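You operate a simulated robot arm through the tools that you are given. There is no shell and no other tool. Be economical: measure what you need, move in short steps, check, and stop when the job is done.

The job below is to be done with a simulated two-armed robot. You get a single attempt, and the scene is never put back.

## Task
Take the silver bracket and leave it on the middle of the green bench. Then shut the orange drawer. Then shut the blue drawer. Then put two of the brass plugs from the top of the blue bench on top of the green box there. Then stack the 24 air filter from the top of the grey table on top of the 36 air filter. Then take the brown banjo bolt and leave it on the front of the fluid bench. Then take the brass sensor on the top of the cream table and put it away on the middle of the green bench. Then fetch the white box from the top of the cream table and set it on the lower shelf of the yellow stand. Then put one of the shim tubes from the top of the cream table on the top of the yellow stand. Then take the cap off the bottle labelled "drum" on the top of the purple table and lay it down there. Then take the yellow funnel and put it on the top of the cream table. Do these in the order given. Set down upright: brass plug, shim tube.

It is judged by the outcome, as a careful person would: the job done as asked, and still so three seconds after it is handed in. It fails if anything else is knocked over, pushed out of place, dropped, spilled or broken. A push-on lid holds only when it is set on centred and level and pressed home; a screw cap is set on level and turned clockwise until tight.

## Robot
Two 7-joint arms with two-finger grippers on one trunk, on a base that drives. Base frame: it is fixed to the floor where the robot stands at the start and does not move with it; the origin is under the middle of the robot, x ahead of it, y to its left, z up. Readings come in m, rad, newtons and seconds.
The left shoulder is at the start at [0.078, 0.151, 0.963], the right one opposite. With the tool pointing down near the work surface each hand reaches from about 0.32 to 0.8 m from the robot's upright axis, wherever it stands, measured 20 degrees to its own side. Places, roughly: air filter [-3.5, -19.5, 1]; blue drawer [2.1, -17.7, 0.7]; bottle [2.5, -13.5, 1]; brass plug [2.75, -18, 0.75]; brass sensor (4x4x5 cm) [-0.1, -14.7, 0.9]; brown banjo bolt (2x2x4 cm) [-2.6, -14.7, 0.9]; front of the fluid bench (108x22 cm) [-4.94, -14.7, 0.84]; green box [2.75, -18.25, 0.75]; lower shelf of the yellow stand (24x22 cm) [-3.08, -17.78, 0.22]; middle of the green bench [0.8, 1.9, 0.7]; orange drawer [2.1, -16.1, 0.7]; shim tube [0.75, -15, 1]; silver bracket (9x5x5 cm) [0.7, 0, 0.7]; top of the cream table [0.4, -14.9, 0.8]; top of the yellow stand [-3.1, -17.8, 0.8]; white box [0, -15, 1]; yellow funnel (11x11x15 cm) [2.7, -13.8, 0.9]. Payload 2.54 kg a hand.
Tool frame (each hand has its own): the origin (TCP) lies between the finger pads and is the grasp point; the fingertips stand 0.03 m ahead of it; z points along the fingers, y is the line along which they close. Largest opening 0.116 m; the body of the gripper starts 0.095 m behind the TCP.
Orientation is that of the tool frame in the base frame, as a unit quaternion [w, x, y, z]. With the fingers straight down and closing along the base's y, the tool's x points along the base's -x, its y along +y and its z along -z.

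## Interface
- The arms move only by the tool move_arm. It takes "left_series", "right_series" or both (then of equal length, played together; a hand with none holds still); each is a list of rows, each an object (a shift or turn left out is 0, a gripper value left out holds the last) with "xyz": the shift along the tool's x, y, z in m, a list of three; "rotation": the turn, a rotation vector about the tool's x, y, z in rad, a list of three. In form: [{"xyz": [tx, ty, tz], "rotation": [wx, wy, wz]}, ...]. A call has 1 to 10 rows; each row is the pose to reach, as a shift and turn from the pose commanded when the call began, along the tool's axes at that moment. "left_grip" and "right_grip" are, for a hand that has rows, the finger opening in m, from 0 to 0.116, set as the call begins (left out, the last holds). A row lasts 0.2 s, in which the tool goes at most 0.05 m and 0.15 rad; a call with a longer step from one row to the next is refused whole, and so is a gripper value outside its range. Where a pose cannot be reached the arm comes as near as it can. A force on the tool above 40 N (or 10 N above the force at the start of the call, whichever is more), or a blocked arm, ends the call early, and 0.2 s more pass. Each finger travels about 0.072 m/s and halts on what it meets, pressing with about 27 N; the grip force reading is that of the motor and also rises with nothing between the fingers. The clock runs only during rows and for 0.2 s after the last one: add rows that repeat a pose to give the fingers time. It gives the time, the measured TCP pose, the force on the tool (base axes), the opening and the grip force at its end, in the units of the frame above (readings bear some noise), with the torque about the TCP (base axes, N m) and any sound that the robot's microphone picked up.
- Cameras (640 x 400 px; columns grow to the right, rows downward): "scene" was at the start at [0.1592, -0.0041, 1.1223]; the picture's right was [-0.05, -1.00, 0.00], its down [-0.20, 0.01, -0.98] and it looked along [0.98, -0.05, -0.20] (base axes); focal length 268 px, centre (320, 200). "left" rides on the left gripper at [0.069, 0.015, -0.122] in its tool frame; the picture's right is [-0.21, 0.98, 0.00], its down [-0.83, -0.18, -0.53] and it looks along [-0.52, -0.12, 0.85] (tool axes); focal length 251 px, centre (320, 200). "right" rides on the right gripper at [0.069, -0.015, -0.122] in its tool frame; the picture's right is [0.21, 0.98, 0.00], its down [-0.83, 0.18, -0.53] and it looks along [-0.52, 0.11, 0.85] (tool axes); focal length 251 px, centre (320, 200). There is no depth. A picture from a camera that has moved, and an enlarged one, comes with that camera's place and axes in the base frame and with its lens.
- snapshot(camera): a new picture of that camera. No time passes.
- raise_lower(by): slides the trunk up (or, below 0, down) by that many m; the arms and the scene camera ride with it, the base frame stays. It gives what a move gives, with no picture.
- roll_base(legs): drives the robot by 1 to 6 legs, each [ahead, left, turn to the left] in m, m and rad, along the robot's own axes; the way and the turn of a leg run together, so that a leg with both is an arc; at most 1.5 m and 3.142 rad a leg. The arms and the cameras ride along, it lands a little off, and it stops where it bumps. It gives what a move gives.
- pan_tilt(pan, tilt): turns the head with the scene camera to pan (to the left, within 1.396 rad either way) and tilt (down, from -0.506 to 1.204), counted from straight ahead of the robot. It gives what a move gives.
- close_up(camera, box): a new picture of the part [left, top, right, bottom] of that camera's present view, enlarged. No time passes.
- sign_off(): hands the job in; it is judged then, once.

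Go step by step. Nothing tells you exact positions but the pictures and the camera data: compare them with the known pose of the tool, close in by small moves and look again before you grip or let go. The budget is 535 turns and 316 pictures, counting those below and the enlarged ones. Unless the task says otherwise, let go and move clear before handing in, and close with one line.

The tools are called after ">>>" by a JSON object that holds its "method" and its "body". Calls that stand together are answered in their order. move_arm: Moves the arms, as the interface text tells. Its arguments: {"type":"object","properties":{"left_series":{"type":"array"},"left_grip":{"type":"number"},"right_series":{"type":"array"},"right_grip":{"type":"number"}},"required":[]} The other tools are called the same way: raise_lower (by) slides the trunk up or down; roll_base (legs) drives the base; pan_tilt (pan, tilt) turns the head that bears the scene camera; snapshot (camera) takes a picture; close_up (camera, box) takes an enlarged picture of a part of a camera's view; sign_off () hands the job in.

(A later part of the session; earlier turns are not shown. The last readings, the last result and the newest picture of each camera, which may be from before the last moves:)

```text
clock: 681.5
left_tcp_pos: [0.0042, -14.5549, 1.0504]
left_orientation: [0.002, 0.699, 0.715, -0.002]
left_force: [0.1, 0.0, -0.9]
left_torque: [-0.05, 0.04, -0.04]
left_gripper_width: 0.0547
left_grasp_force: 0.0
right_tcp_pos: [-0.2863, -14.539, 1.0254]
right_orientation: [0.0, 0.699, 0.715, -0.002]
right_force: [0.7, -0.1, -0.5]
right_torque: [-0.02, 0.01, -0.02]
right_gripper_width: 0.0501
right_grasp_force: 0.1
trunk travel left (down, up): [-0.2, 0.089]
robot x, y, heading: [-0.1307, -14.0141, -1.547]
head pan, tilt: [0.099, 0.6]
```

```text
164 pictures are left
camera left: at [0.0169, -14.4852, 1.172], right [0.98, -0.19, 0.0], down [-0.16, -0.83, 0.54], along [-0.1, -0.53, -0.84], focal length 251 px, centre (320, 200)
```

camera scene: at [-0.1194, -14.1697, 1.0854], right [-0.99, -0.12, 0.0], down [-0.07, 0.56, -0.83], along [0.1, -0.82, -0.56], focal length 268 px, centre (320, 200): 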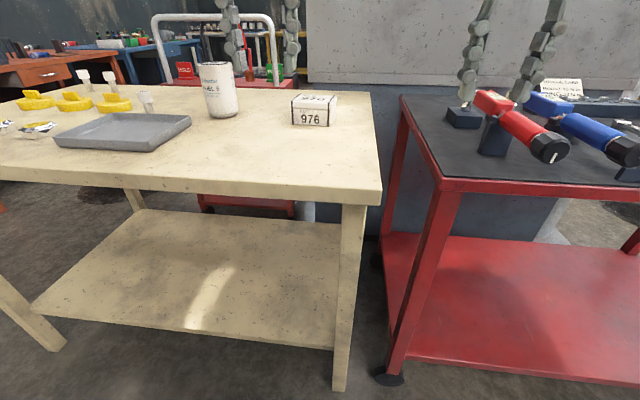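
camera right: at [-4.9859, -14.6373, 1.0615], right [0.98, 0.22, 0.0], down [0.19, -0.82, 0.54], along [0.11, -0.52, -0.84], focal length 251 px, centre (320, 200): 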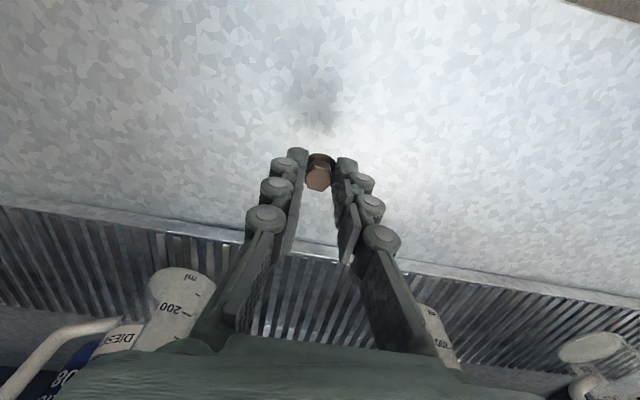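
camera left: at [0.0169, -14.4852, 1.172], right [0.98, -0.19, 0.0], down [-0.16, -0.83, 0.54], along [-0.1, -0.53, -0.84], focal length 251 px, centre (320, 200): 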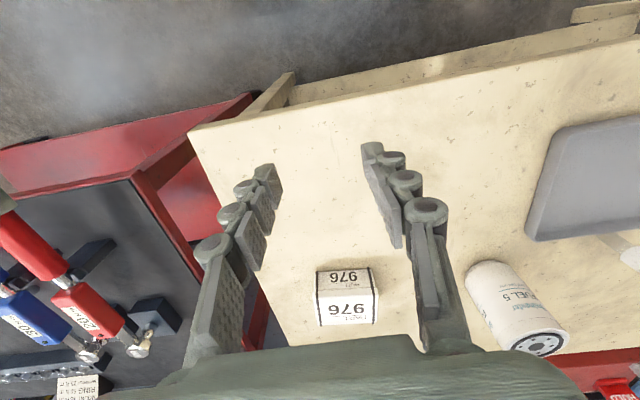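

The white box (≈10×8×5.5 cm) is centred ≈[−0.01,−14.895], turned about −0.09 rad. It must later go under the stand's top, so I'll grasp its sides with the hand tilted forward. First turn the base slightly to match its yaw and move closer.

>>> {"method": "roll_base", "body": {"legs": [[0.1, 0, -0.112]]}}

>>> {"method": "move_arm", "body": {"left_grip": 0.116, "left_series": [{"xyz": [0.03, 0, -0.02], "rotation": [0, -0.13, 0]}, {"xyz": [0.06, 0, -0.03], "rotation": [0, -0.26, 0]}, {"xyz": [0.08, 0, -0.03], "rotation": [0, -0.39, 0]}, {"xyz": [0.08, 0, -0.02], "rotation": [0, -0.52, 0]}, {"xyz": [0.08, 0, -0.01], "rotation": [0, -0.65, 0]}, {"xyz": [0.08, 0, 0.0], "rotation": [0, -0.8, 0]}, {"xyz": [0.08, 0, 0.03], "rotation": [0, -0.8, 0]}]}}

>>> {"method": "snapshot", "body": {"camera": "left"}}

>>> {"method": "close_up", "body": {"camera": "scene", "box": [200, 60, 400, 200]}}

```text
clock: 682.6
left_tcp_pos: [-0.0597, -14.6625, 1.0503]
left_orientation: [0.001, 0.737, 0.676, 0.0]
left_force: [-0.1, 1.0, 0.0]
left_torque: [0.0, -0.01, 0.01]
left_gripper_width: 0.055
left_grasp_force: 0.1
right_tcp_pos: [-0.3472, -14.6167, 1.0252]
right_orientation: [0.0, 0.736, 0.677, -0.003]
right_force: [-0.1, -0.3, 0.3]
right_torque: [0.02, 0.0, 0.02]
right_gripper_width: 0.0501
right_grasp_force: 0.2
trunk travel left (down, up): [-0.2, 0.089]
robot x, y, heading: [-0.1352, -14.1119, -1.656]
head pan, tilt: [0.099, 0.6]
```

```text
clock: 684.2
left_tcp_pos: [-0.0526, -14.5821, 1.0207]
left_orientation: [0.265, 0.678, 0.622, -0.289]
left_force: [-0.8, 0.5, -1.2]
left_torque: [0.01, 0.0, 0.01]
left_gripper_width: 0.1159
left_grasp_force: 0.0
right_tcp_pos: [-0.3456, -14.6168, 1.0258]
right_orientation: [0.0, 0.736, 0.677, -0.002]
right_force: [-0.3, -1.0, -0.4]
right_torque: [-0.01, 0.01, 0.02]
right_gripper_width: 0.0499
right_grasp_force: 0.0
trunk travel left (down, up): [-0.2, 0.089]
robot x, y, heading: [-0.1335, -14.1135, -1.659]
head pan, tilt: [0.099, 0.6]
```

```text
163 pictures are left
camera left: at [-0.0255, -14.4494, 1.0556], right [0.96, -0.23, 0.15], down [-0.2, -0.17, 0.97], along [-0.2, -0.96, -0.21], focal length 251 px, centre (320, 200)
```

left: 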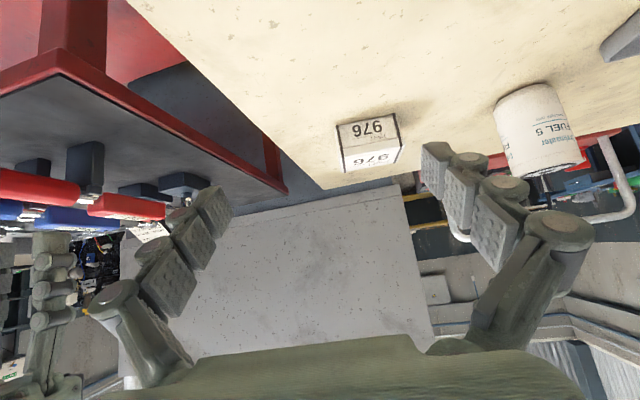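

```text
2.86 times, centred on (300, 130) of scene
camera zoom: at [-0.1396, -14.267, 1.0854], right [-1.0, -0.01, 0.0], down [-0.01, 0.57, -0.82], along [0.01, -0.82, -0.57], focal length 767 px, centre (377, 400)
```

zoom: 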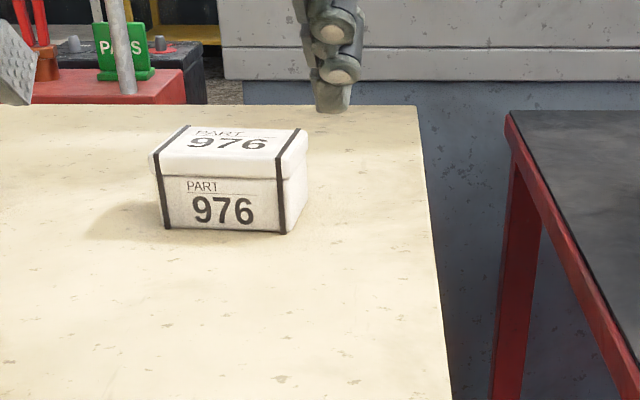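

I'll lower in front of the box, fingers straddling its line, and check before advancing.

>>> {"method": "move_arm", "body": {"left_series": [{"xyz": [-0.003, 0.0113, 0.0373]}, {"xyz": [-0.0056, 0.0226, 0.0746]}, {"xyz": [-0.0083, 0.0339, 0.1118]}, {"xyz": [-0.011, 0.0452, 0.149]}, {"xyz": [-0.014, 0.0565, 0.1863]}, {"xyz": [-0.0167, 0.0678, 0.2236]}, {"xyz": [-0.0167, 0.0678, 0.2236]}]}}

>>> {"method": "snapshot", "body": {"camera": "left"}}

>>> {"method": "close_up", "body": {"camera": "scene", "box": [180, 60, 380, 200]}}

```text
clock: 685.8
left_tcp_pos: [0.0001, -14.7611, 0.8772]
left_orientation: [0.264, 0.679, 0.621, -0.289]
left_force: [-0.6, -0.4, -0.1]
left_torque: [0.0, -0.01, -0.01]
left_gripper_width: 0.1159
left_grasp_force: 0.1
right_tcp_pos: [-0.3471, -14.615, 1.0261]
right_orientation: [0.0, 0.737, 0.676, -0.003]
right_force: [0.6, 0.6, -0.2]
right_torque: [-0.02, 0.0, 0.04]
right_gripper_width: 0.0499
right_grasp_force: 0.0
trunk travel left (down, up): [-0.2, 0.089]
robot x, y, heading: [-0.1311, -14.1119, -1.66]
head pan, tilt: [0.099, 0.6]
```

```text
161 pictures are left
camera left: at [0.0277, -14.6273, 0.9114], right [0.96, -0.23, 0.15], down [-0.2, -0.17, 0.96], along [-0.2, -0.96, -0.21], focal length 251 px, centre (320, 200)
```

left: 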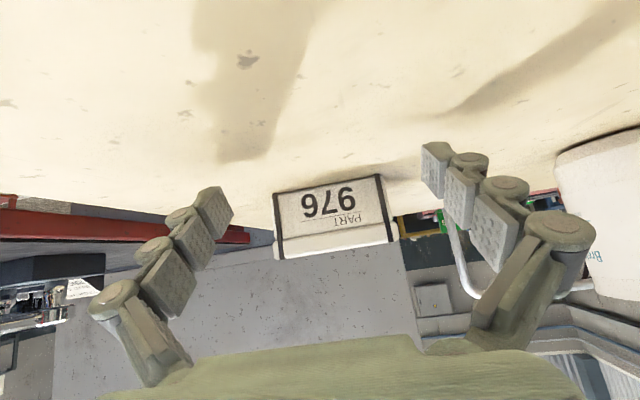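

```text
2.86 times, centred on (280, 130) of scene
camera zoom: at [-0.1396, -14.2668, 1.0854], right [-1.0, -0.01, 0.0], down [-0.01, 0.56, -0.83], along [0.01, -0.83, -0.56], focal length 767 px, centre (434, 400)
```

zoom: 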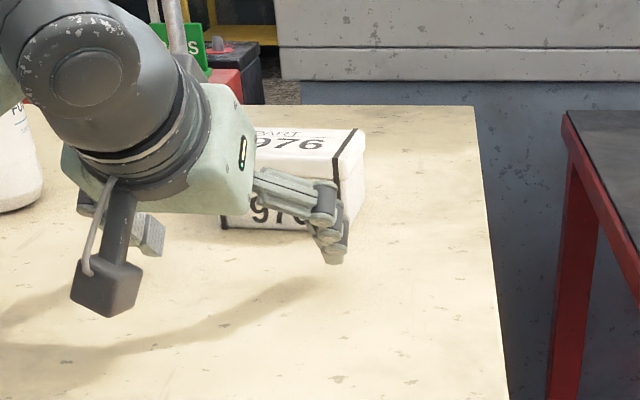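

>>> {"method": "close_up", "body": {"camera": "left", "box": [200, 130, 460, 290]}}

```text
2.46 times, centred on (330, 210) of left
camera zoom: at [0.0277, -14.6273, 0.9114], right [0.96, -0.23, 0.15], down [-0.2, -0.17, 0.96], along [-0.2, -0.96, -0.21], focal length 619 px, centre (295, 175)
```

zoom: 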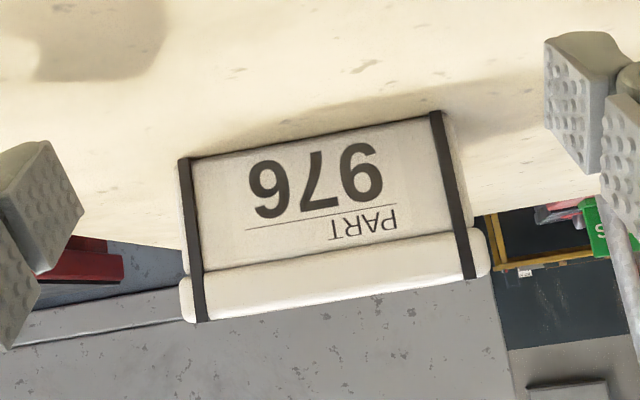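

Good alignment. Advance straight in along the fingers' horizontal direction.

>>> {"method": "move_arm", "body": {"left_series": [{"xyz": [-0.0277, -0.002, 0.0289]}, {"xyz": [-0.0554, -0.002, 0.0577]}, {"xyz": [-0.076, -0.002, 0.0794]}, {"xyz": [-0.09, -0.002, 0.0938]}]}}

>>> {"method": "snapshot", "body": {"camera": "left"}}

```text
clock: 686.8
left_tcp_pos: [0.0034, -14.8827, 0.8765]
left_orientation: [0.268, 0.673, 0.628, -0.286]
left_force: [-0.8, 0.0, -1.2]
left_torque: [0.01, -0.02, 0.01]
left_gripper_width: 0.1163
left_grasp_force: 0.1
right_tcp_pos: [-0.3379, -14.6089, 1.0311]
right_orientation: [0.001, 0.735, 0.678, -0.007]
right_force: [0.2, 0.5, 0.7]
right_torque: [-0.03, -0.01, 0.0]
right_gripper_width: 0.0498
right_grasp_force: 0.1
trunk travel left (down, up): [-0.2, 0.089]
robot x, y, heading: [-0.1332, -14.1097, -1.653]
head pan, tilt: [0.099, 0.6]
```

```text
158 pictures are left
camera left: at [0.0279, -14.7482, 0.9111], right [0.96, -0.22, 0.16], down [-0.2, -0.17, 0.97], along [-0.18, -0.96, -0.21], focal length 251 px, centre (320, 200)
```

left: 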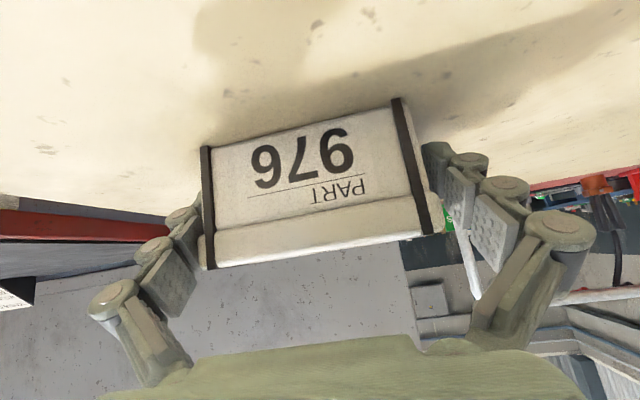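

Something seems to lean on the arm (the robot shifted slightly). Let me look from the head.

>>> {"method": "snapshot", "body": {"camera": "scene"}}

>>> {"method": "snapshot", "body": {"camera": "right"}}

```text
157 pictures are left
camera scene: at [-0.133, -14.2585, 1.0865], right [-1.0, -0.02, 0.01], down [-0.02, 0.56, -0.83], along [0.01, -0.83, -0.56], focal length 268 px, centre (320, 200)
```

scene: 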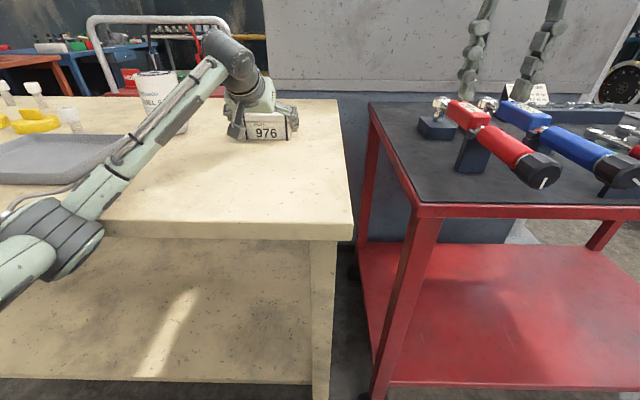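

```text
156 pictures are left
camera right: at [-0.3463, -14.5375, 1.1539], right [0.99, 0.14, -0.01], down [0.12, -0.83, 0.54], along [0.06, -0.54, -0.84], focal length 251 px, centre (320, 200)
```

right: 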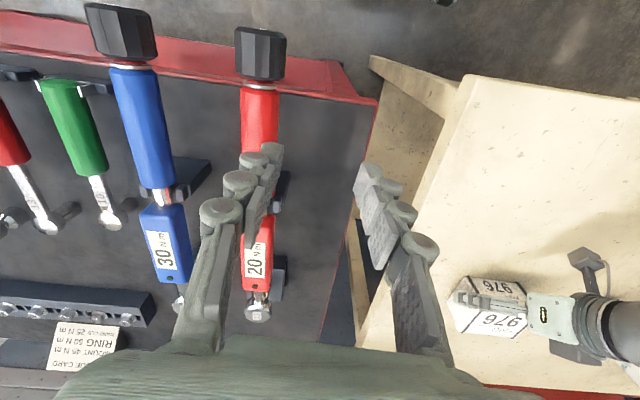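

The low left elbow is leaning on the table edge. I'll back the hand out, raise the trunk, and come in again with a higher elbow.

>>> {"method": "move_arm", "body": {"left_series": [{"xyz": [0.03, 0, -0.031]}, {"xyz": [0.06, 0, -0.062]}, {"xyz": [0.09, 0, -0.094]}]}}

>>> {"method": "raise_lower", "body": {"by": 0.085}}

>>> {"method": "snapshot", "body": {"camera": "scene"}}

```text
clock: 687.6
left_tcp_pos: [-0.0041, -14.7603, 0.8766]
left_orientation: [0.264, 0.679, 0.622, -0.288]
left_force: [1.4, 0.8, 0.0]
left_torque: [0.01, 0.04, 0.0]
left_gripper_width: 0.1162
left_grasp_force: 0.0
right_tcp_pos: [-0.3472, -14.6166, 1.0263]
right_orientation: [0.0, 0.737, 0.675, -0.002]
right_force: [0.3, 0.4, -0.3]
right_torque: [-0.04, -0.02, 0.0]
right_gripper_width: 0.0501
right_grasp_force: 0.1
trunk travel left (down, up): [-0.2, 0.089]
robot x, y, heading: [-0.1284, -14.1082, -1.66]
head pan, tilt: [0.099, 0.6]
```

```text
clock: 688.8
left_tcp_pos: [-0.0023, -14.7619, 0.9606]
left_orientation: [0.263, 0.679, 0.622, -0.288]
left_force: [-0.2, -0.4, -0.4]
left_torque: [0.01, 0.0, 0.02]
left_gripper_width: 0.116
left_grasp_force: 0.1
right_tcp_pos: [-0.3468, -14.6152, 1.1105]
right_orientation: [0.0, 0.736, 0.677, -0.002]
right_force: [1.0, 0.4, -0.1]
right_torque: [-0.02, 0.02, -0.01]
right_gripper_width: 0.0498
right_grasp_force: 0.0
trunk travel left (down, up): [-0.285, 0.004]
robot x, y, heading: [-0.1293, -14.1084, -1.66]
head pan, tilt: [0.099, 0.6]
```

```text
155 pictures are left
camera scene: at [-0.1397, -14.2671, 1.1702], right [-1.0, -0.01, 0.0], down [-0.01, 0.57, -0.82], along [0.01, -0.82, -0.57], focal length 268 px, centre (320, 200)
```

scene: 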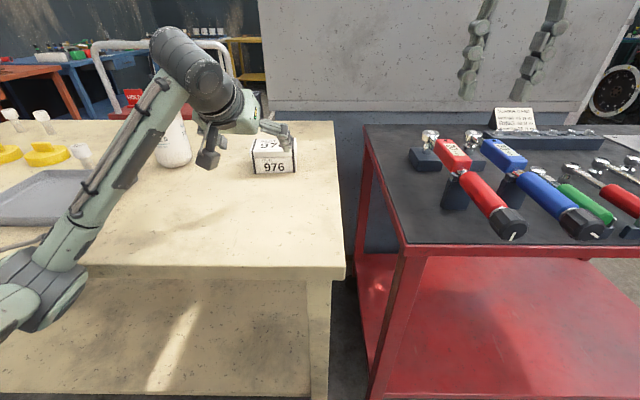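

>>> {"method": "move_arm", "body": {"left_series": [{"xyz": [0.0302, -0.001, 0.029]}, {"xyz": [0.0604, -0.002, 0.058]}, {"xyz": [0.0327, -0.003, 0.0869]}, {"xyz": [0.005, -0.004, 0.1158]}, {"xyz": [-0.0088, -0.004, 0.1302]}]}}

>>> {"method": "snapshot", "body": {"camera": "left"}}

>>> {"method": "snapshot", "body": {"camera": "scene"}}

```text
clock: 690.0
left_tcp_pos: [-0.0169, -14.8607, 0.8759]
left_orientation: [0.265, 0.678, 0.622, -0.288]
left_force: [-0.3, 0.1, 0.2]
left_torque: [0.04, -0.03, -0.06]
left_gripper_width: 0.1161
left_grasp_force: 0.0
right_tcp_pos: [-0.3465, -14.6155, 1.1107]
right_orientation: [0.0, 0.737, 0.676, -0.003]
right_force: [-1.1, 1.1, 0.5]
right_torque: [0.06, 0.01, 0.02]
right_gripper_width: 0.05
right_grasp_force: 0.1
trunk travel left (down, up): [-0.285, 0.004]
robot x, y, heading: [-0.1332, -14.1108, -1.657]
head pan, tilt: [0.099, 0.6]
```

```text
154 pictures are left
camera left: at [0.011, -14.7269, 0.911], right [0.96, -0.23, 0.16], down [-0.2, -0.17, 0.96], along [-0.2, -0.96, -0.21], focal length 251 px, centre (320, 200)
```

left: 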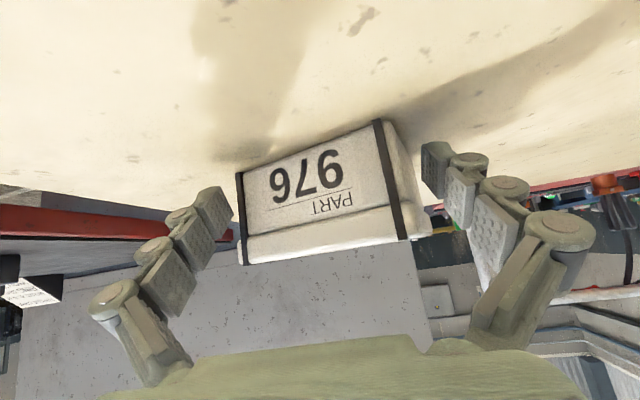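

```text
153 pictures are left
camera scene: at [-0.1397, -14.2668, 1.1704], right [-1.0, -0.01, 0.0], down [-0.01, 0.56, -0.83], along [0.01, -0.82, -0.56], focal length 268 px, centre (320, 200)
```

scene: 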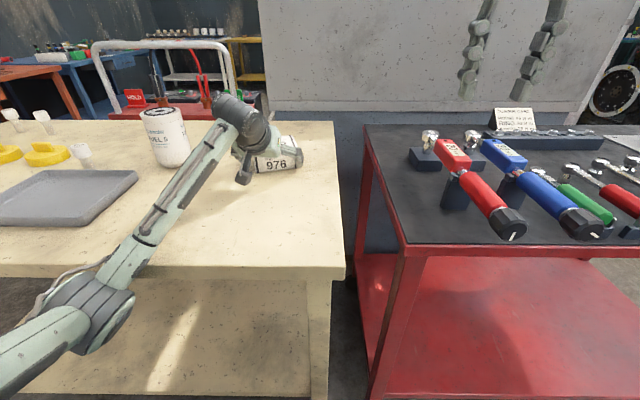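

The box got turned to about +0.21 rad by the earlier contact. I'll back out and turn the hand 0.3 rad to match it before going in again.

>>> {"method": "move_arm", "body": {"left_series": [{"xyz": [0.0277, 0, -0.0289]}, {"xyz": [0.0554, 0, -0.0578]}, {"xyz": [0.0555, -0.019, -0.0578], "rotation": [-0.1, 0, -0.096]}, {"xyz": [0.0555, -0.038, -0.0578], "rotation": [-0.2166, 0, -0.208]}, {"xyz": [0.0555, -0.038, -0.0578], "rotation": [-0.2166, 0, -0.208]}]}}

>>> {"method": "close_up", "body": {"camera": "left", "box": [200, 100, 460, 290]}}

>>> {"method": "close_up", "body": {"camera": "scene", "box": [180, 90, 360, 210]}}

```text
refused: row 4 steps farther than a row can; nothing moved
```

```text
2.11 times, centred on (330, 195) of left
camera zoom: at [0.011, -14.7269, 0.911], right [0.96, -0.23, 0.16], down [-0.2, -0.17, 0.96], along [-0.2, -0.96, -0.21], focal length 529 px, centre (299, 210)
```

zoom: 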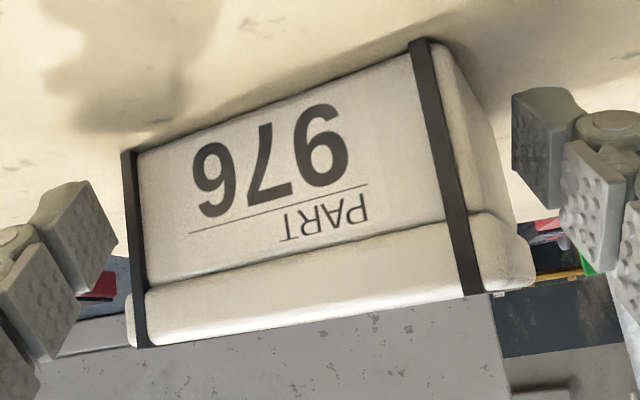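

```text
3.33 times, centred on (270, 150) of scene
camera zoom: at [-0.1397, -14.2668, 1.1704], right [-1.0, -0.01, 0.0], down [-0.01, 0.56, -0.83], along [0.01, -0.82, -0.56], focal length 895 px, centre (487, 367)
```

zoom: 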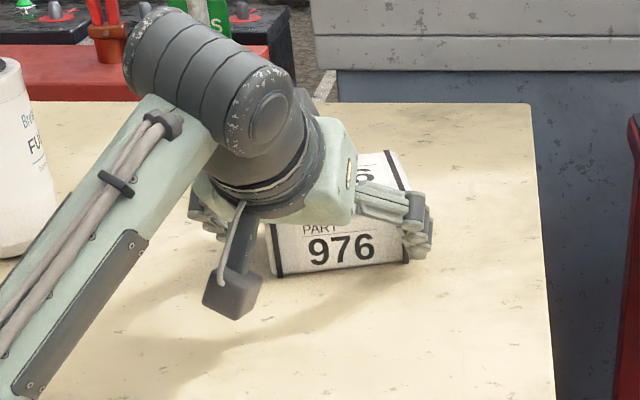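

>>> {"method": "move_arm", "body": {"left_series": [{"xyz": [0.0277, 0, -0.0289]}, {"xyz": [0.0525, 0, -0.0547]}, {"xyz": [0.0525, -0.013, -0.0547], "rotation": [-0.081, 0, -0.078]}, {"xyz": [0.0525, -0.025, -0.0547], "rotation": [-0.162, 0, -0.156]}, {"xyz": [0.0525, -0.0377, -0.0547], "rotation": [-0.243, 0, -0.2335]}, {"xyz": [0.0525, -0.0377, -0.0547], "rotation": [-0.243, 0, -0.2335]}]}}

>>> {"method": "close_up", "body": {"camera": "left", "box": [200, 100, 460, 290]}}

>>> {"method": "close_up", "body": {"camera": "scene", "box": [180, 90, 360, 210]}}

```text
clock: 691.4
left_tcp_pos: [-0.0468, -14.7792, 0.879]
left_orientation: [0.309, 0.564, 0.728, -0.239]
left_force: [0.3, -0.7, -1.0]
left_torque: [-0.01, -0.04, 0.0]
left_gripper_width: 0.1159
left_grasp_force: 0.1
right_tcp_pos: [-0.346, -14.6164, 1.1109]
right_orientation: [0.0, 0.737, 0.676, -0.002]
right_force: [-0.4, 0.7, -0.4]
right_torque: [-0.03, 0.0, -0.03]
right_gripper_width: 0.0499
right_grasp_force: 0.0
trunk travel left (down, up): [-0.285, 0.004]
robot x, y, heading: [-0.134, -14.11, -1.659]
head pan, tilt: [0.099, 0.6]
```

```text
2.11 times, centred on (330, 195) of left
camera zoom: at [-0.0652, -14.6459, 0.914], right [0.98, 0.1, 0.15], down [-0.13, -0.23, 0.96], along [0.13, -0.97, -0.21], focal length 529 px, centre (299, 210)
```

zoom: 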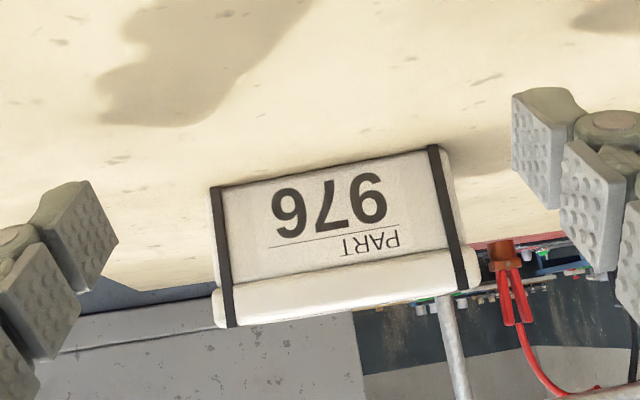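

```text
3.33 times, centred on (270, 150) of scene
camera zoom: at [-0.1395, -14.2668, 1.1704], right [-1.0, -0.01, 0.0], down [-0.01, 0.56, -0.83], along [0.01, -0.83, -0.56], focal length 895 px, centre (487, 367)
```

zoom: 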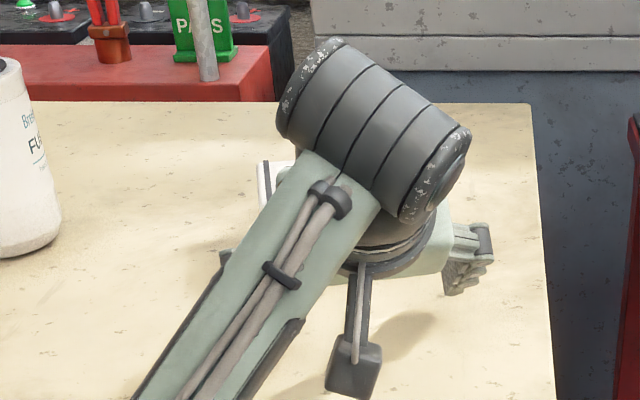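

Good. A small yaw trim (−0.05), then advance horizontally 14 cm in steps.

>>> {"method": "move_arm", "body": {"left_series": [{"xyz": [0, 0.004, 0], "rotation": [0.036, 0, 0.0347]}, {"xyz": [-0.03, 0.0036, 0.031], "rotation": [0.036, 0, 0.0347]}, {"xyz": [-0.0555, 0.0035, 0.0576], "rotation": [0.036, 0, 0.0347]}, {"xyz": [-0.0555, 0.0035, 0.0576], "rotation": [0.036, 0, 0.0347]}]}}

>>> {"method": "close_up", "body": {"camera": "left", "box": [180, 90, 480, 290]}}

```text
clock: 692.4
left_tcp_pos: [-0.0236, -14.8617, 0.8794]
left_orientation: [0.303, 0.582, 0.713, -0.247]
left_force: [0.8, -0.2, -0.2]
left_torque: [-0.02, 0.01, -0.01]
left_gripper_width: 0.116
left_grasp_force: 0.0
right_tcp_pos: [-0.3463, -14.616, 1.1117]
right_orientation: [0.0, 0.737, 0.676, -0.003]
right_force: [-0.3, 0.2, 0.3]
right_torque: [0.0, -0.01, 0.02]
right_gripper_width: 0.0499
right_grasp_force: 0.2
trunk travel left (down, up): [-0.285, 0.004]
robot x, y, heading: [-0.133, -14.1116, -1.661]
head pan, tilt: [0.099, 0.6]
```

```text
2.00 times, centred on (330, 190) of left
camera zoom: at [-0.0352, -14.726, 0.914], right [0.99, 0.05, 0.16], down [-0.14, -0.22, 0.96], along [0.08, -0.97, -0.21], focal length 503 px, centre (300, 220)
```

zoom: 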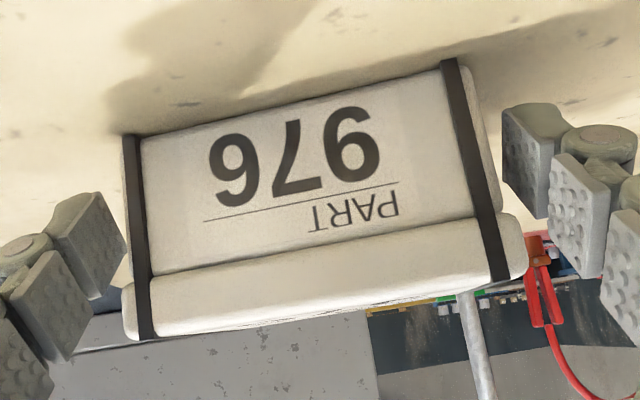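

>>> {"method": "move_arm", "body": {"left_series": [{"xyz": [0.007, -0.0035, -0.0072]}, {"xyz": [-0.0139, -0.0035, 0.0144]}, {"xyz": [-0.0278, -0.0035, 0.0288]}, {"xyz": [-0.0278, -0.0035, 0.0288]}]}}

>>> {"method": "close_up", "body": {"camera": "left", "box": [180, 90, 480, 290]}}

```text
clock: 693.4
left_tcp_pos: [-0.0205, -14.8984, 0.8774]
left_orientation: [0.303, 0.583, 0.713, -0.247]
left_force: [-0.4, 0.6, 0.7]
left_torque: [0.03, -0.03, 0.0]
left_gripper_width: 0.1161
left_grasp_force: 0.1
right_tcp_pos: [-0.3461, -14.6159, 1.111]
right_orientation: [0.0, 0.736, 0.677, -0.002]
right_force: [0.5, 0.0, 0.5]
right_torque: [0.0, 0.01, 0.03]
right_gripper_width: 0.0501
right_grasp_force: 0.0
trunk travel left (down, up): [-0.285, 0.004]
robot x, y, heading: [-0.1308, -14.1103, -1.653]
head pan, tilt: [0.099, 0.6]
```

```text
2.00 times, centred on (330, 190) of left
camera zoom: at [-0.032, -14.7637, 0.9118], right [0.99, 0.05, 0.16], down [-0.14, -0.22, 0.96], along [0.08, -0.97, -0.21], focal length 503 px, centre (300, 220)
```

zoom: 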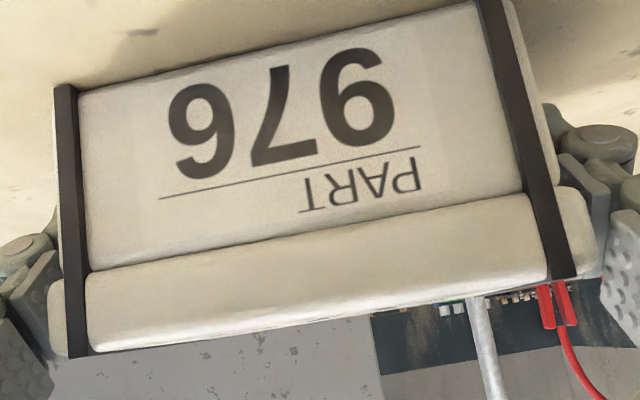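

>>> {"method": "move_arm", "body": {"left_series": [{"xyz": [-0.0097, 0, 0.01]}, {"xyz": [-0.0153, 0, 0.0158]}, {"xyz": [-0.0153, 0, 0.0158]}]}}

>>> {"method": "move_arm", "body": {"left_grip": 0.08, "left_series": [{"xyz": [0, 0, 0]}, {"xyz": [0, 0, 0]}, {"xyz": [0, 0, 0]}]}}

>>> {"method": "snapshot", "body": {"camera": "left"}}

```text
clock: 694.2
left_tcp_pos: [-0.016, -14.9209, 0.8772]
left_orientation: [0.303, 0.583, 0.712, -0.248]
left_force: [0.4, -0.1, -0.9]
left_torque: [-0.02, 0.02, 0.01]
left_gripper_width: 0.1163
left_grasp_force: 0.0
right_tcp_pos: [-0.3456, -14.6156, 1.1111]
right_orientation: [0.001, 0.736, 0.677, -0.003]
right_force: [-0.2, -0.5, -0.5]
right_torque: [0.02, -0.01, -0.04]
right_gripper_width: 0.0499
right_grasp_force: 0.0
trunk travel left (down, up): [-0.285, 0.004]
robot x, y, heading: [-0.1331, -14.11, -1.659]
head pan, tilt: [0.099, 0.6]
```

```text
clock: 695.0
left_tcp_pos: [-0.0154, -14.9205, 0.8773]
left_orientation: [0.303, 0.583, 0.712, -0.247]
left_force: [1.8, -0.6, 1.7]
left_torque: [0.21, -0.35, -0.08]
left_gripper_width: 0.1094
left_grasp_force: 26.9
right_tcp_pos: [-0.3464, -14.6153, 1.111]
right_orientation: [-0.001, 0.736, 0.677, -0.002]
right_force: [0.4, 0.6, 0.2]
right_torque: [-0.02, -0.04, 0.01]
right_gripper_width: 0.0498
right_grasp_force: 0.0
trunk travel left (down, up): [-0.285, 0.004]
robot x, y, heading: [-0.1309, -14.1081, -1.661]
head pan, tilt: [0.099, 0.6]
```

```text
146 pictures are left
camera left: at [-0.0264, -14.7849, 0.9126], right [0.99, 0.05, 0.16], down [-0.14, -0.22, 0.96], along [0.08, -0.97, -0.21], focal length 251 px, centre (320, 200)
```

left: 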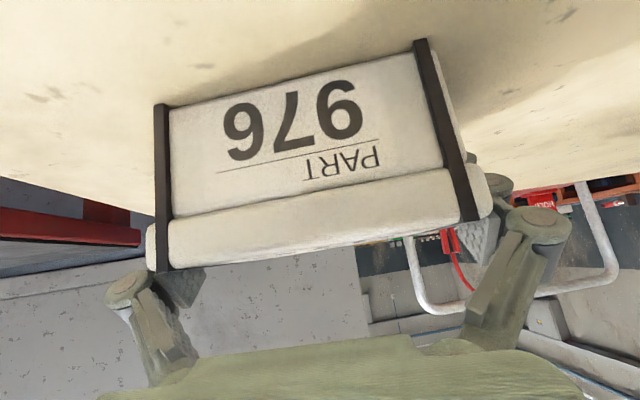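

Gripped (10.9 cm). Lift 2 cm and check that lid and body come together.

>>> {"method": "move_arm", "body": {"left_series": [{"xyz": [-0.0072, 0, -0.007]}, {"xyz": [-0.0216, 0, -0.0208]}, {"xyz": [-0.0216, 0, -0.0208]}]}}

>>> {"method": "snapshot", "body": {"camera": "left"}}

>>> {"method": "close_up", "body": {"camera": "scene", "box": [180, 80, 360, 200]}}

```text
clock: 695.8
left_tcp_pos: [-0.0142, -14.9194, 0.9086]
left_orientation: [0.303, 0.583, 0.713, -0.247]
left_force: [0.4, -0.1, -4.3]
left_torque: [-0.12, -0.02, 0.02]
left_gripper_width: 0.109
left_grasp_force: 27.1
right_tcp_pos: [-0.3466, -14.6166, 1.1109]
right_orientation: [-0.001, 0.737, 0.676, -0.002]
right_force: [-0.4, 0.5, -0.3]
right_torque: [0.01, 0.03, -0.03]
right_gripper_width: 0.0499
right_grasp_force: 0.0
trunk travel left (down, up): [-0.285, 0.004]
robot x, y, heading: [-0.1343, -14.1088, -1.658]
head pan, tilt: [0.099, 0.6]
```

```text
145 pictures are left
camera left: at [-0.0262, -14.7837, 0.9432], right [0.99, 0.05, 0.16], down [-0.14, -0.22, 0.96], along [0.08, -0.97, -0.21], focal length 251 px, centre (320, 200)
```

left: 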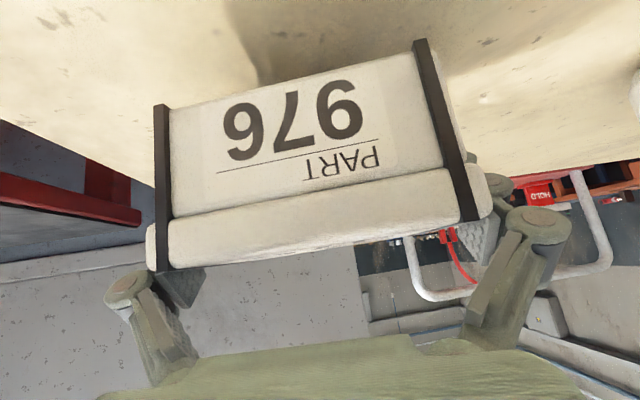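

```text
3.33 times, centred on (270, 140) of scene
camera zoom: at [-0.1396, -14.2666, 1.1706], right [-1.0, -0.01, 0.0], down [-0.01, 0.56, -0.83], along [0.01, -0.83, -0.56], focal length 895 px, centre (487, 400)
```

zoom: 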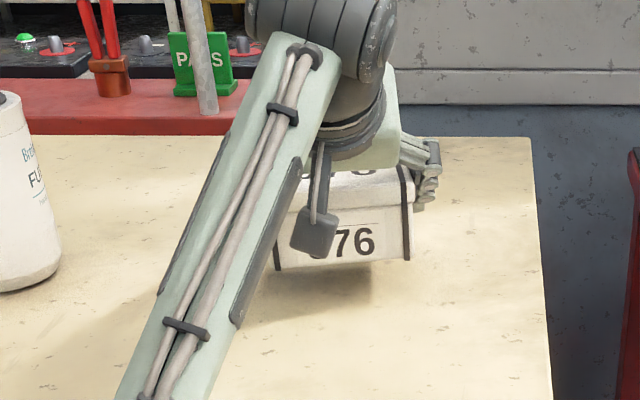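

The whole box lifted. Raise it more and draw it in, then drive to the yellow stand.

>>> {"method": "move_arm", "body": {"left_series": [{"xyz": [-0.03, 0, -0.029]}, {"xyz": [-0.06, 0, -0.058]}, {"xyz": [-0.072, 0, -0.0694]}, {"xyz": [-0.045, 0, -0.098]}, {"xyz": [-0.017, 0, -0.127]}, {"xyz": [0.011, 0, -0.156]}, {"xyz": [0.038, 0, -0.185]}, {"xyz": [0.066, 0, -0.213]}, {"xyz": [0.09, 0, -0.238]}]}}

>>> {"method": "roll_base", "body": {"legs": [[-0.2, 0, 0], [0, 0, -1.483]]}}

>>> {"method": "pan_tilt", "body": {"pan": 0.0, "tilt": 0.4}}

>>> {"method": "snapshot", "body": {"camera": "scene"}}

```text
clock: 697.8
left_tcp_pos: [-0.0547, -14.7172, 0.9807]
left_orientation: [0.305, 0.582, 0.712, -0.248]
left_force: [-1.4, 0.5, -5.2]
left_torque: [-0.09, -0.03, 0.01]
left_gripper_width: 0.1096
left_grasp_force: 26.9
left hand out of reach, approached as far as the arm can: row 8, 9
right_tcp_pos: [-0.347, -14.6163, 1.1108]
right_orientation: [0.0, 0.737, 0.676, -0.003]
right_force: [0.1, -0.5, 0.1]
right_torque: [0.0, -0.04, 0.01]
right_gripper_width: 0.0501
right_grasp_force: 0.0
trunk travel left (down, up): [-0.285, 0.004]
robot x, y, heading: [-0.1338, -14.1045, -1.653]
head pan, tilt: [0.099, 0.6]
```

```text
clock: 703.2
left_tcp_pos: [-0.7135, -14.0362, 0.9805]
left_orientation: [0.056, 0.91, 0.129, -0.389]
left_force: [-0.8, -0.2, -4.5]
left_torque: [-0.01, 0.11, -0.01]
left_gripper_width: 0.1096
left_grasp_force: 26.9
right_tcp_pos: [-0.6365, -13.7389, 1.1118]
right_orientation: [-0.001, 1.0, -0.003, -0.002]
right_force: [0.5, 0.4, -0.1]
right_torque: [-0.02, 0.04, 0.02]
right_gripper_width: 0.0501
right_grasp_force: 0.1
trunk travel left (down, up): [-0.285, 0.004]
robot x, y, heading: [-0.113, -13.9136, 3.136]
head pan, tilt: [0.099, 0.6]
```

```text
clock: 703.9
left_tcp_pos: [-0.7133, -14.0361, 0.9792]
left_orientation: [0.055, 0.911, 0.128, -0.388]
left_force: [-0.1, 0.0, -4.4]
left_torque: [-0.07, 0.08, -0.03]
left_gripper_width: 0.1095
left_grasp_force: 26.5
right_tcp_pos: [-0.6367, -13.739, 1.1113]
right_orientation: [-0.002, 1.0, -0.004, -0.001]
right_force: [0.2, 0.9, 0.4]
right_torque: [-0.01, 0.01, 0.0]
right_gripper_width: 0.05
right_grasp_force: 0.1
trunk travel left (down, up): [-0.285, 0.004]
robot x, y, heading: [-0.1171, -13.9112, 3.136]
head pan, tilt: [0.0, 0.4]
```

```text
143 pictures are left
camera scene: at [-0.2789, -13.9099, 1.1885], right [0.01, 1.0, 0.0], down [0.39, 0.0, -0.92], along [-0.92, 0.01, -0.39], focal length 268 px, centre (320, 200)
```

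scene: 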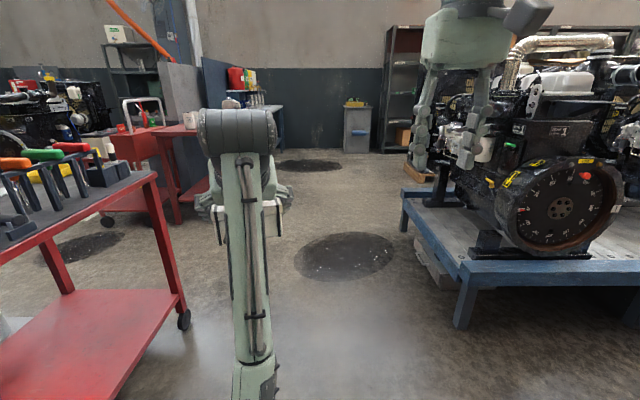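

>>> {"method": "roll_base", "body": {"legs": [[1.4, 0, 0], [0.38, 0, 0], [0, 0, 1.576], [1.3, 0, 0]]}}

>>> {"method": "snapshot", "body": {"camera": "scene"}}

```text
clock: 723.1
left_tcp_pos: [-1.8345, -15.7917, 0.9807]
left_orientation: [0.31, 0.567, 0.724, -0.242]
left_force: [0.0, -0.2, -5.2]
left_torque: [-0.1, -0.03, 0.02]
left_gripper_width: 0.1094
left_grasp_force: 26.5
right_tcp_pos: [-2.1285, -15.7051, 1.1115]
right_orientation: [0.0, 0.723, 0.691, -0.002]
right_force: [0.3, -0.6, 0.4]
right_torque: [0.04, -0.02, 0.0]
right_gripper_width: 0.0502
right_grasp_force: 0.1
trunk travel left (down, up): [-0.285, 0.004]
robot x, y, heading: [-1.9387, -15.1893, -1.619]
head pan, tilt: [0.0, 0.4]
```

```text
142 pictures are left
camera scene: at [-1.9456, -15.3514, 1.1885], right [-1.0, 0.04, 0.0], down [0.02, 0.39, -0.92], along [-0.04, -0.92, -0.39], focal length 268 px, centre (320, 200)
```

scene: 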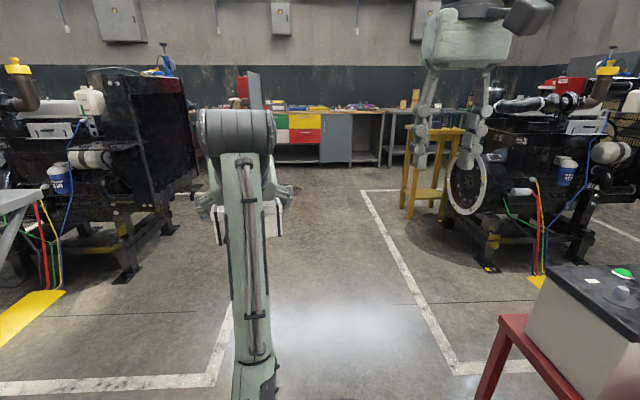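

The yellow stand is ahead right. Drive to be level with it (y≈−17.76), then turn to face west.

>>> {"method": "roll_base", "body": {"legs": [[1.28, -0.04, 0.048], [1.28, -0.05, 0], [0, 0, -1.571]]}}

>>> {"method": "pan_tilt", "body": {"pan": 0.0, "tilt": 0.6}}

>>> {"method": "snapshot", "body": {"camera": "scene"}}

```text
clock: 739.6
left_tcp_pos: [-2.6694, -17.8754, 0.9806]
left_orientation: [0.052, 0.912, 0.12, -0.39]
left_force: [0.0, 0.7, -5.2]
left_torque: [-0.06, 0.07, 0.02]
left_gripper_width: 0.1095
left_grasp_force: 26.8
right_tcp_pos: [-2.5865, -17.5802, 1.1103]
right_orientation: [-0.002, 1.0, -0.012, -0.002]
right_force: [0.2, -1.1, 0.2]
right_torque: [0.01, 0.02, 0.0]
right_gripper_width: 0.05
right_grasp_force: 0.0
trunk travel left (down, up): [-0.285, 0.004]
robot x, y, heading: [-2.0718, -17.7633, 3.117]
head pan, tilt: [0.0, 0.4]
```

```text
clock: 740.3
left_tcp_pos: [-2.6697, -17.8764, 0.9818]
left_orientation: [0.053, 0.912, 0.121, -0.389]
left_force: [-0.1, 1.0, -3.5]
left_torque: [-0.04, 0.1, 0.02]
left_gripper_width: 0.1095
left_grasp_force: 27.0
right_tcp_pos: [-2.5869, -17.5805, 1.1119]
right_orientation: [-0.002, 1.0, -0.011, -0.002]
right_force: [-0.1, -0.6, 0.1]
right_torque: [0.0, 0.01, -0.01]
right_gripper_width: 0.0501
right_grasp_force: 0.0
trunk travel left (down, up): [-0.285, 0.004]
robot x, y, heading: [-2.0703, -17.7631, 3.118]
head pan, tilt: [0.0, 0.6]
```

```text
141 pictures are left
camera scene: at [-2.228, -17.7582, 1.1704], right [0.03, 1.0, 0.0], down [0.56, -0.01, -0.83], along [-0.82, 0.02, -0.56], focal length 268 px, centre (320, 200)
```

scene: 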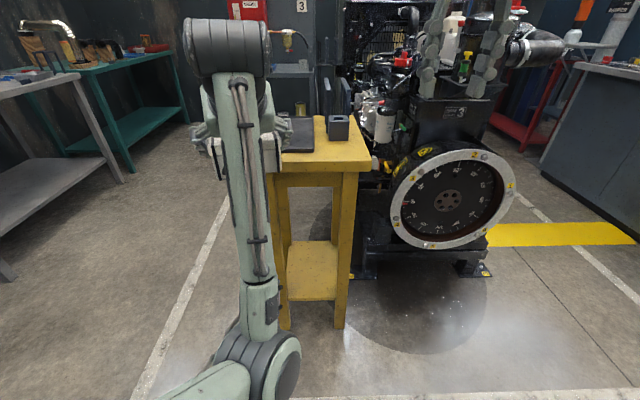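

The stand is longer in x (legs ≈0.35 m apart) than in y, so I'll insert the box from its south side. Go round: sidestep south, forward west, then turn north.

>>> {"method": "roll_base", "body": {"legs": [[0, 0.9, 0.024], [1.0, 0, 0], [0, 0, -1.571]]}}

>>> {"method": "pan_tilt", "body": {"pan": -0.2, "tilt": 0.7}}

>>> {"method": "snapshot", "body": {"camera": "scene"}}

```text
clock: 758.3
left_tcp_pos: [-3.1995, -18.0677, 0.9801]
left_orientation: [-0.241, 0.725, -0.566, -0.311]
left_force: [-0.8, -0.2, -5.2]
left_torque: [0.05, 0.05, 0.03]
left_gripper_width: 0.1096
left_grasp_force: 26.8
right_tcp_pos: [-2.904, -18.1551, 1.1103]
right_orientation: [0.003, -0.693, 0.721, 0.0]
right_force: [-0.5, 1.1, -0.5]
right_torque: [-0.02, -0.03, 0.02]
right_gripper_width: 0.0501
right_grasp_force: 0.2
trunk travel left (down, up): [-0.285, 0.004]
robot x, y, heading: [-3.0946, -18.6714, 1.53]
head pan, tilt: [0.0, 0.6]
```

```text
clock: 759.0
left_tcp_pos: [-3.2006, -18.0678, 0.9801]
left_orientation: [-0.24, 0.725, -0.566, -0.31]
left_force: [0.1, 0.0, -4.7]
left_torque: [0.09, 0.01, 0.02]
left_gripper_width: 0.1093
left_grasp_force: 27.8
right_tcp_pos: [-2.9052, -18.1557, 1.1108]
right_orientation: [0.002, -0.692, 0.722, 0.0]
right_force: [0.0, 0.5, 0.6]
right_torque: [0.02, -0.03, 0.0]
right_gripper_width: 0.0499
right_grasp_force: 0.0
trunk travel left (down, up): [-0.285, 0.004]
robot x, y, heading: [-3.0929, -18.6695, 1.528]
head pan, tilt: [-0.201, 0.7]
```

```text
140 pictures are left
camera scene: at [-3.0742, -18.5184, 1.1617], right [0.97, -0.24, 0.0], down [-0.15, -0.63, -0.76], along [0.18, 0.74, -0.64], focal length 268 px, centre (320, 200)
```

scene: 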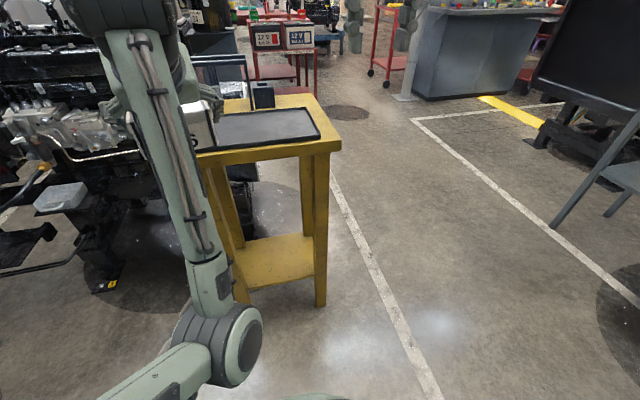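

>>> {"method": "close_up", "body": {"camera": "scene", "box": [180, 80, 360, 320]}}

```text
1.67 times, centred on (270, 200) of scene
camera zoom: at [-3.0742, -18.5184, 1.1617], right [0.97, -0.24, 0.0], down [-0.15, -0.63, -0.76], along [0.18, 0.74, -0.64], focal length 447 px, centre (403, 200)
```

zoom: 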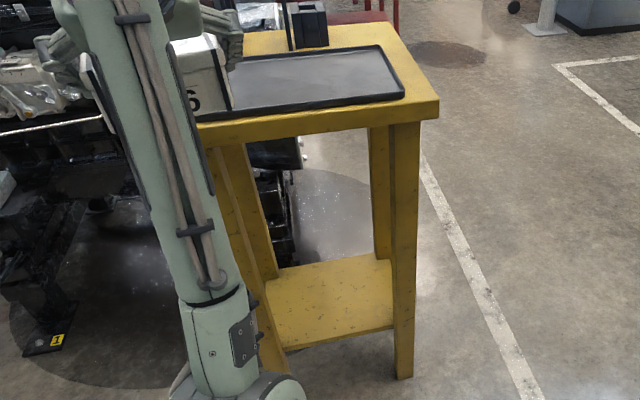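

Shelf spans about x −3.20…−2.92, y −17.89…−17.65 (z≈0.22). Lower the trunk fully, then straighten the hand's yaw and lower the arm.

>>> {"method": "raise_lower", "body": {"by": -0.285}}

>>> {"method": "move_arm", "body": {"left_series": [{"xyz": [0, 0, 0], "rotation": [0.09, 0, 0.0865]}, {"xyz": [0, 0, 0], "rotation": [0.18, 0, 0.173]}, {"xyz": [0, 0, 0], "rotation": [0.18, 0, 0.173]}]}}

>>> {"method": "snapshot", "body": {"camera": "scene"}}

>>> {"method": "snapshot", "body": {"camera": "left"}}

```text
clock: 761.9
left_tcp_pos: [-3.2006, -18.0687, 0.6963]
left_orientation: [-0.241, 0.725, -0.566, -0.31]
left_force: [1.3, -0.1, -5.3]
left_torque: [0.08, 0.02, -0.01]
left_gripper_width: 0.1092
left_grasp_force: 27.3
right_tcp_pos: [-2.9052, -18.1551, 0.8252]
right_orientation: [0.002, -0.692, 0.722, 0.001]
right_force: [-0.9, -0.3, -0.6]
right_torque: [0.02, 0.0, 0.05]
right_gripper_width: 0.0499
right_grasp_force: 0.1
trunk travel left (down, up): [0.0, 0.289]
robot x, y, heading: [-3.0959, -18.6686, 1.528]
head pan, tilt: [-0.201, 0.7]
```

```text
clock: 762.7
left_tcp_pos: [-3.1996, -18.0649, 0.6938]
left_orientation: [0.28, -0.648, 0.651, 0.28]
left_force: [-0.5, 0.7, -5.3]
left_torque: [0.07, -0.01, 0.03]
left_gripper_width: 0.1093
left_grasp_force: 27.2
left hand out of reach, approached as far as the arm can: row 2, 3
right_tcp_pos: [-2.9037, -18.1564, 0.8271]
right_orientation: [0.002, -0.693, 0.721, 0.0]
right_force: [0.0, -1.0, -0.2]
right_torque: [0.0, 0.02, 0.0]
right_gripper_width: 0.0501
right_grasp_force: 0.1
trunk travel left (down, up): [0.0, 0.289]
robot x, y, heading: [-3.0927, -18.668, 1.529]
head pan, tilt: [-0.201, 0.7]
```

```text
138 pictures are left
camera scene: at [-3.0741, -18.5186, 0.8767], right [0.97, -0.24, 0.0], down [-0.15, -0.63, -0.76], along [0.18, 0.74, -0.64], focal length 268 px, centre (320, 200)
```

scene: 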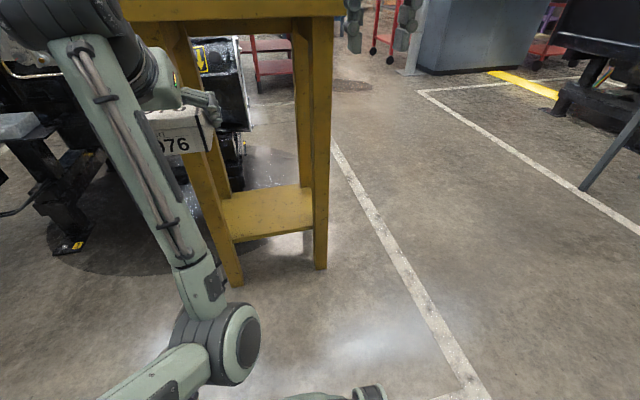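

```text
137 pictures are left
camera left: at [-3.2152, -18.202, 0.7268], right [-0.98, 0.15, 0.16], down [0.18, 0.18, 0.97], along [0.12, 0.97, -0.2], focal length 251 px, centre (320, 200)
```

left: 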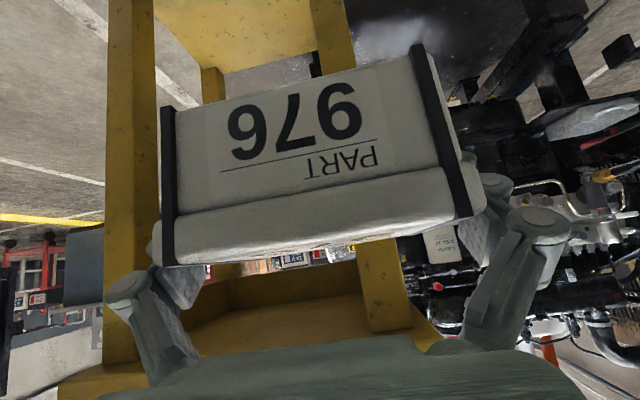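

Yaw is now straight north. Lower the arm toward shelf height (still south of the stand) and lift the right hand out of the way.

>>> {"method": "move_arm", "body": {"left_series": [{"xyz": [0.031, 0, 0.0295]}, {"xyz": [0.062, 0, 0.059]}, {"xyz": [0.093, 0, 0.0885]}, {"xyz": [0.124, 0, 0.118]}, {"xyz": [0.155, 0, 0.1475]}, {"xyz": [0.186, 0, 0.177]}, {"xyz": [0.217, 0, 0.2065]}, {"xyz": [0.248, 0, 0.236]}, {"xyz": [0.262, 0, 0.249]}], "right_series": [{"xyz": [0.02, 0, -0.03]}, {"xyz": [0.04, 0, -0.06]}, {"xyz": [0.06, 0, -0.09]}, {"xyz": [0.08, 0, -0.12]}, {"xyz": [0.1, 0, -0.15]}, {"xyz": [0.1, 0, -0.18]}, {"xyz": [0.1, 0, -0.18]}, {"xyz": [0.1, 0, -0.18]}, {"xyz": [0.1, 0, -0.18]}]}}

>>> {"method": "snapshot", "body": {"camera": "scene"}}

>>> {"method": "snapshot", "body": {"camera": "left"}}

```text
clock: 763.9
left_tcp_pos: [-3.1792, -18.0246, 0.5922]
left_orientation: [-0.357, 0.622, -0.621, -0.317]
left_force: [-0.8, 0.5, -5.9]
left_torque: [0.12, 0.03, 0.02]
left_gripper_width: 0.1095
left_grasp_force: 26.7
right_tcp_pos: [-2.9093, -18.2515, 0.9725]
right_orientation: [0.002, -0.692, 0.722, 0.0]
right_force: [-0.3, 0.9, 0.1]
right_torque: [-0.07, 0.02, 0.03]
right_gripper_width: 0.05
right_grasp_force: 0.1
trunk travel left (down, up): [0.0, 0.289]
robot x, y, heading: [-3.0979, -18.6708, 1.529]
head pan, tilt: [-0.201, 0.7]
stopped in row 6 (left hand): the arm was blocked; the commanded pose is now the measured one
```

```text
136 pictures are left
camera scene: at [-3.0739, -18.5181, 0.8765], right [0.97, -0.24, 0.0], down [-0.16, -0.63, -0.76], along [0.18, 0.74, -0.65], focal length 268 px, centre (320, 200)
```

scene: 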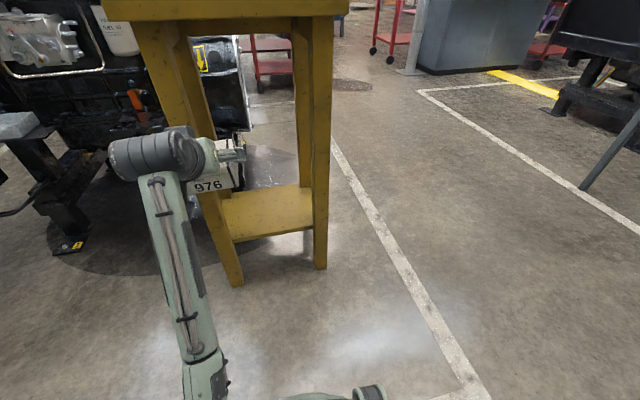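

```text
135 pictures are left
camera left: at [-3.1973, -18.1648, 0.5987], right [-0.98, 0.14, 0.13], down [0.13, 0.0, 0.99], along [0.14, 0.99, -0.02], focal length 251 px, centre (320, 200)
```

left: 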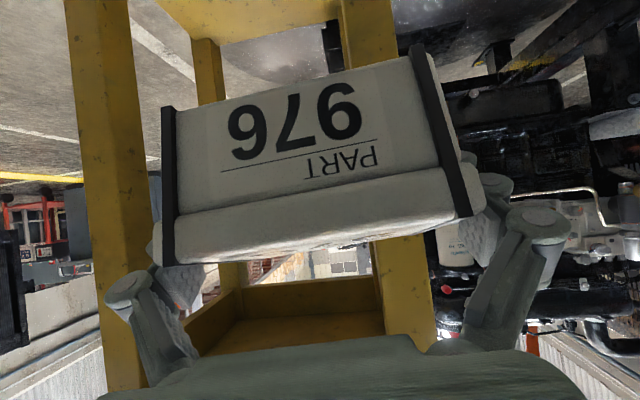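

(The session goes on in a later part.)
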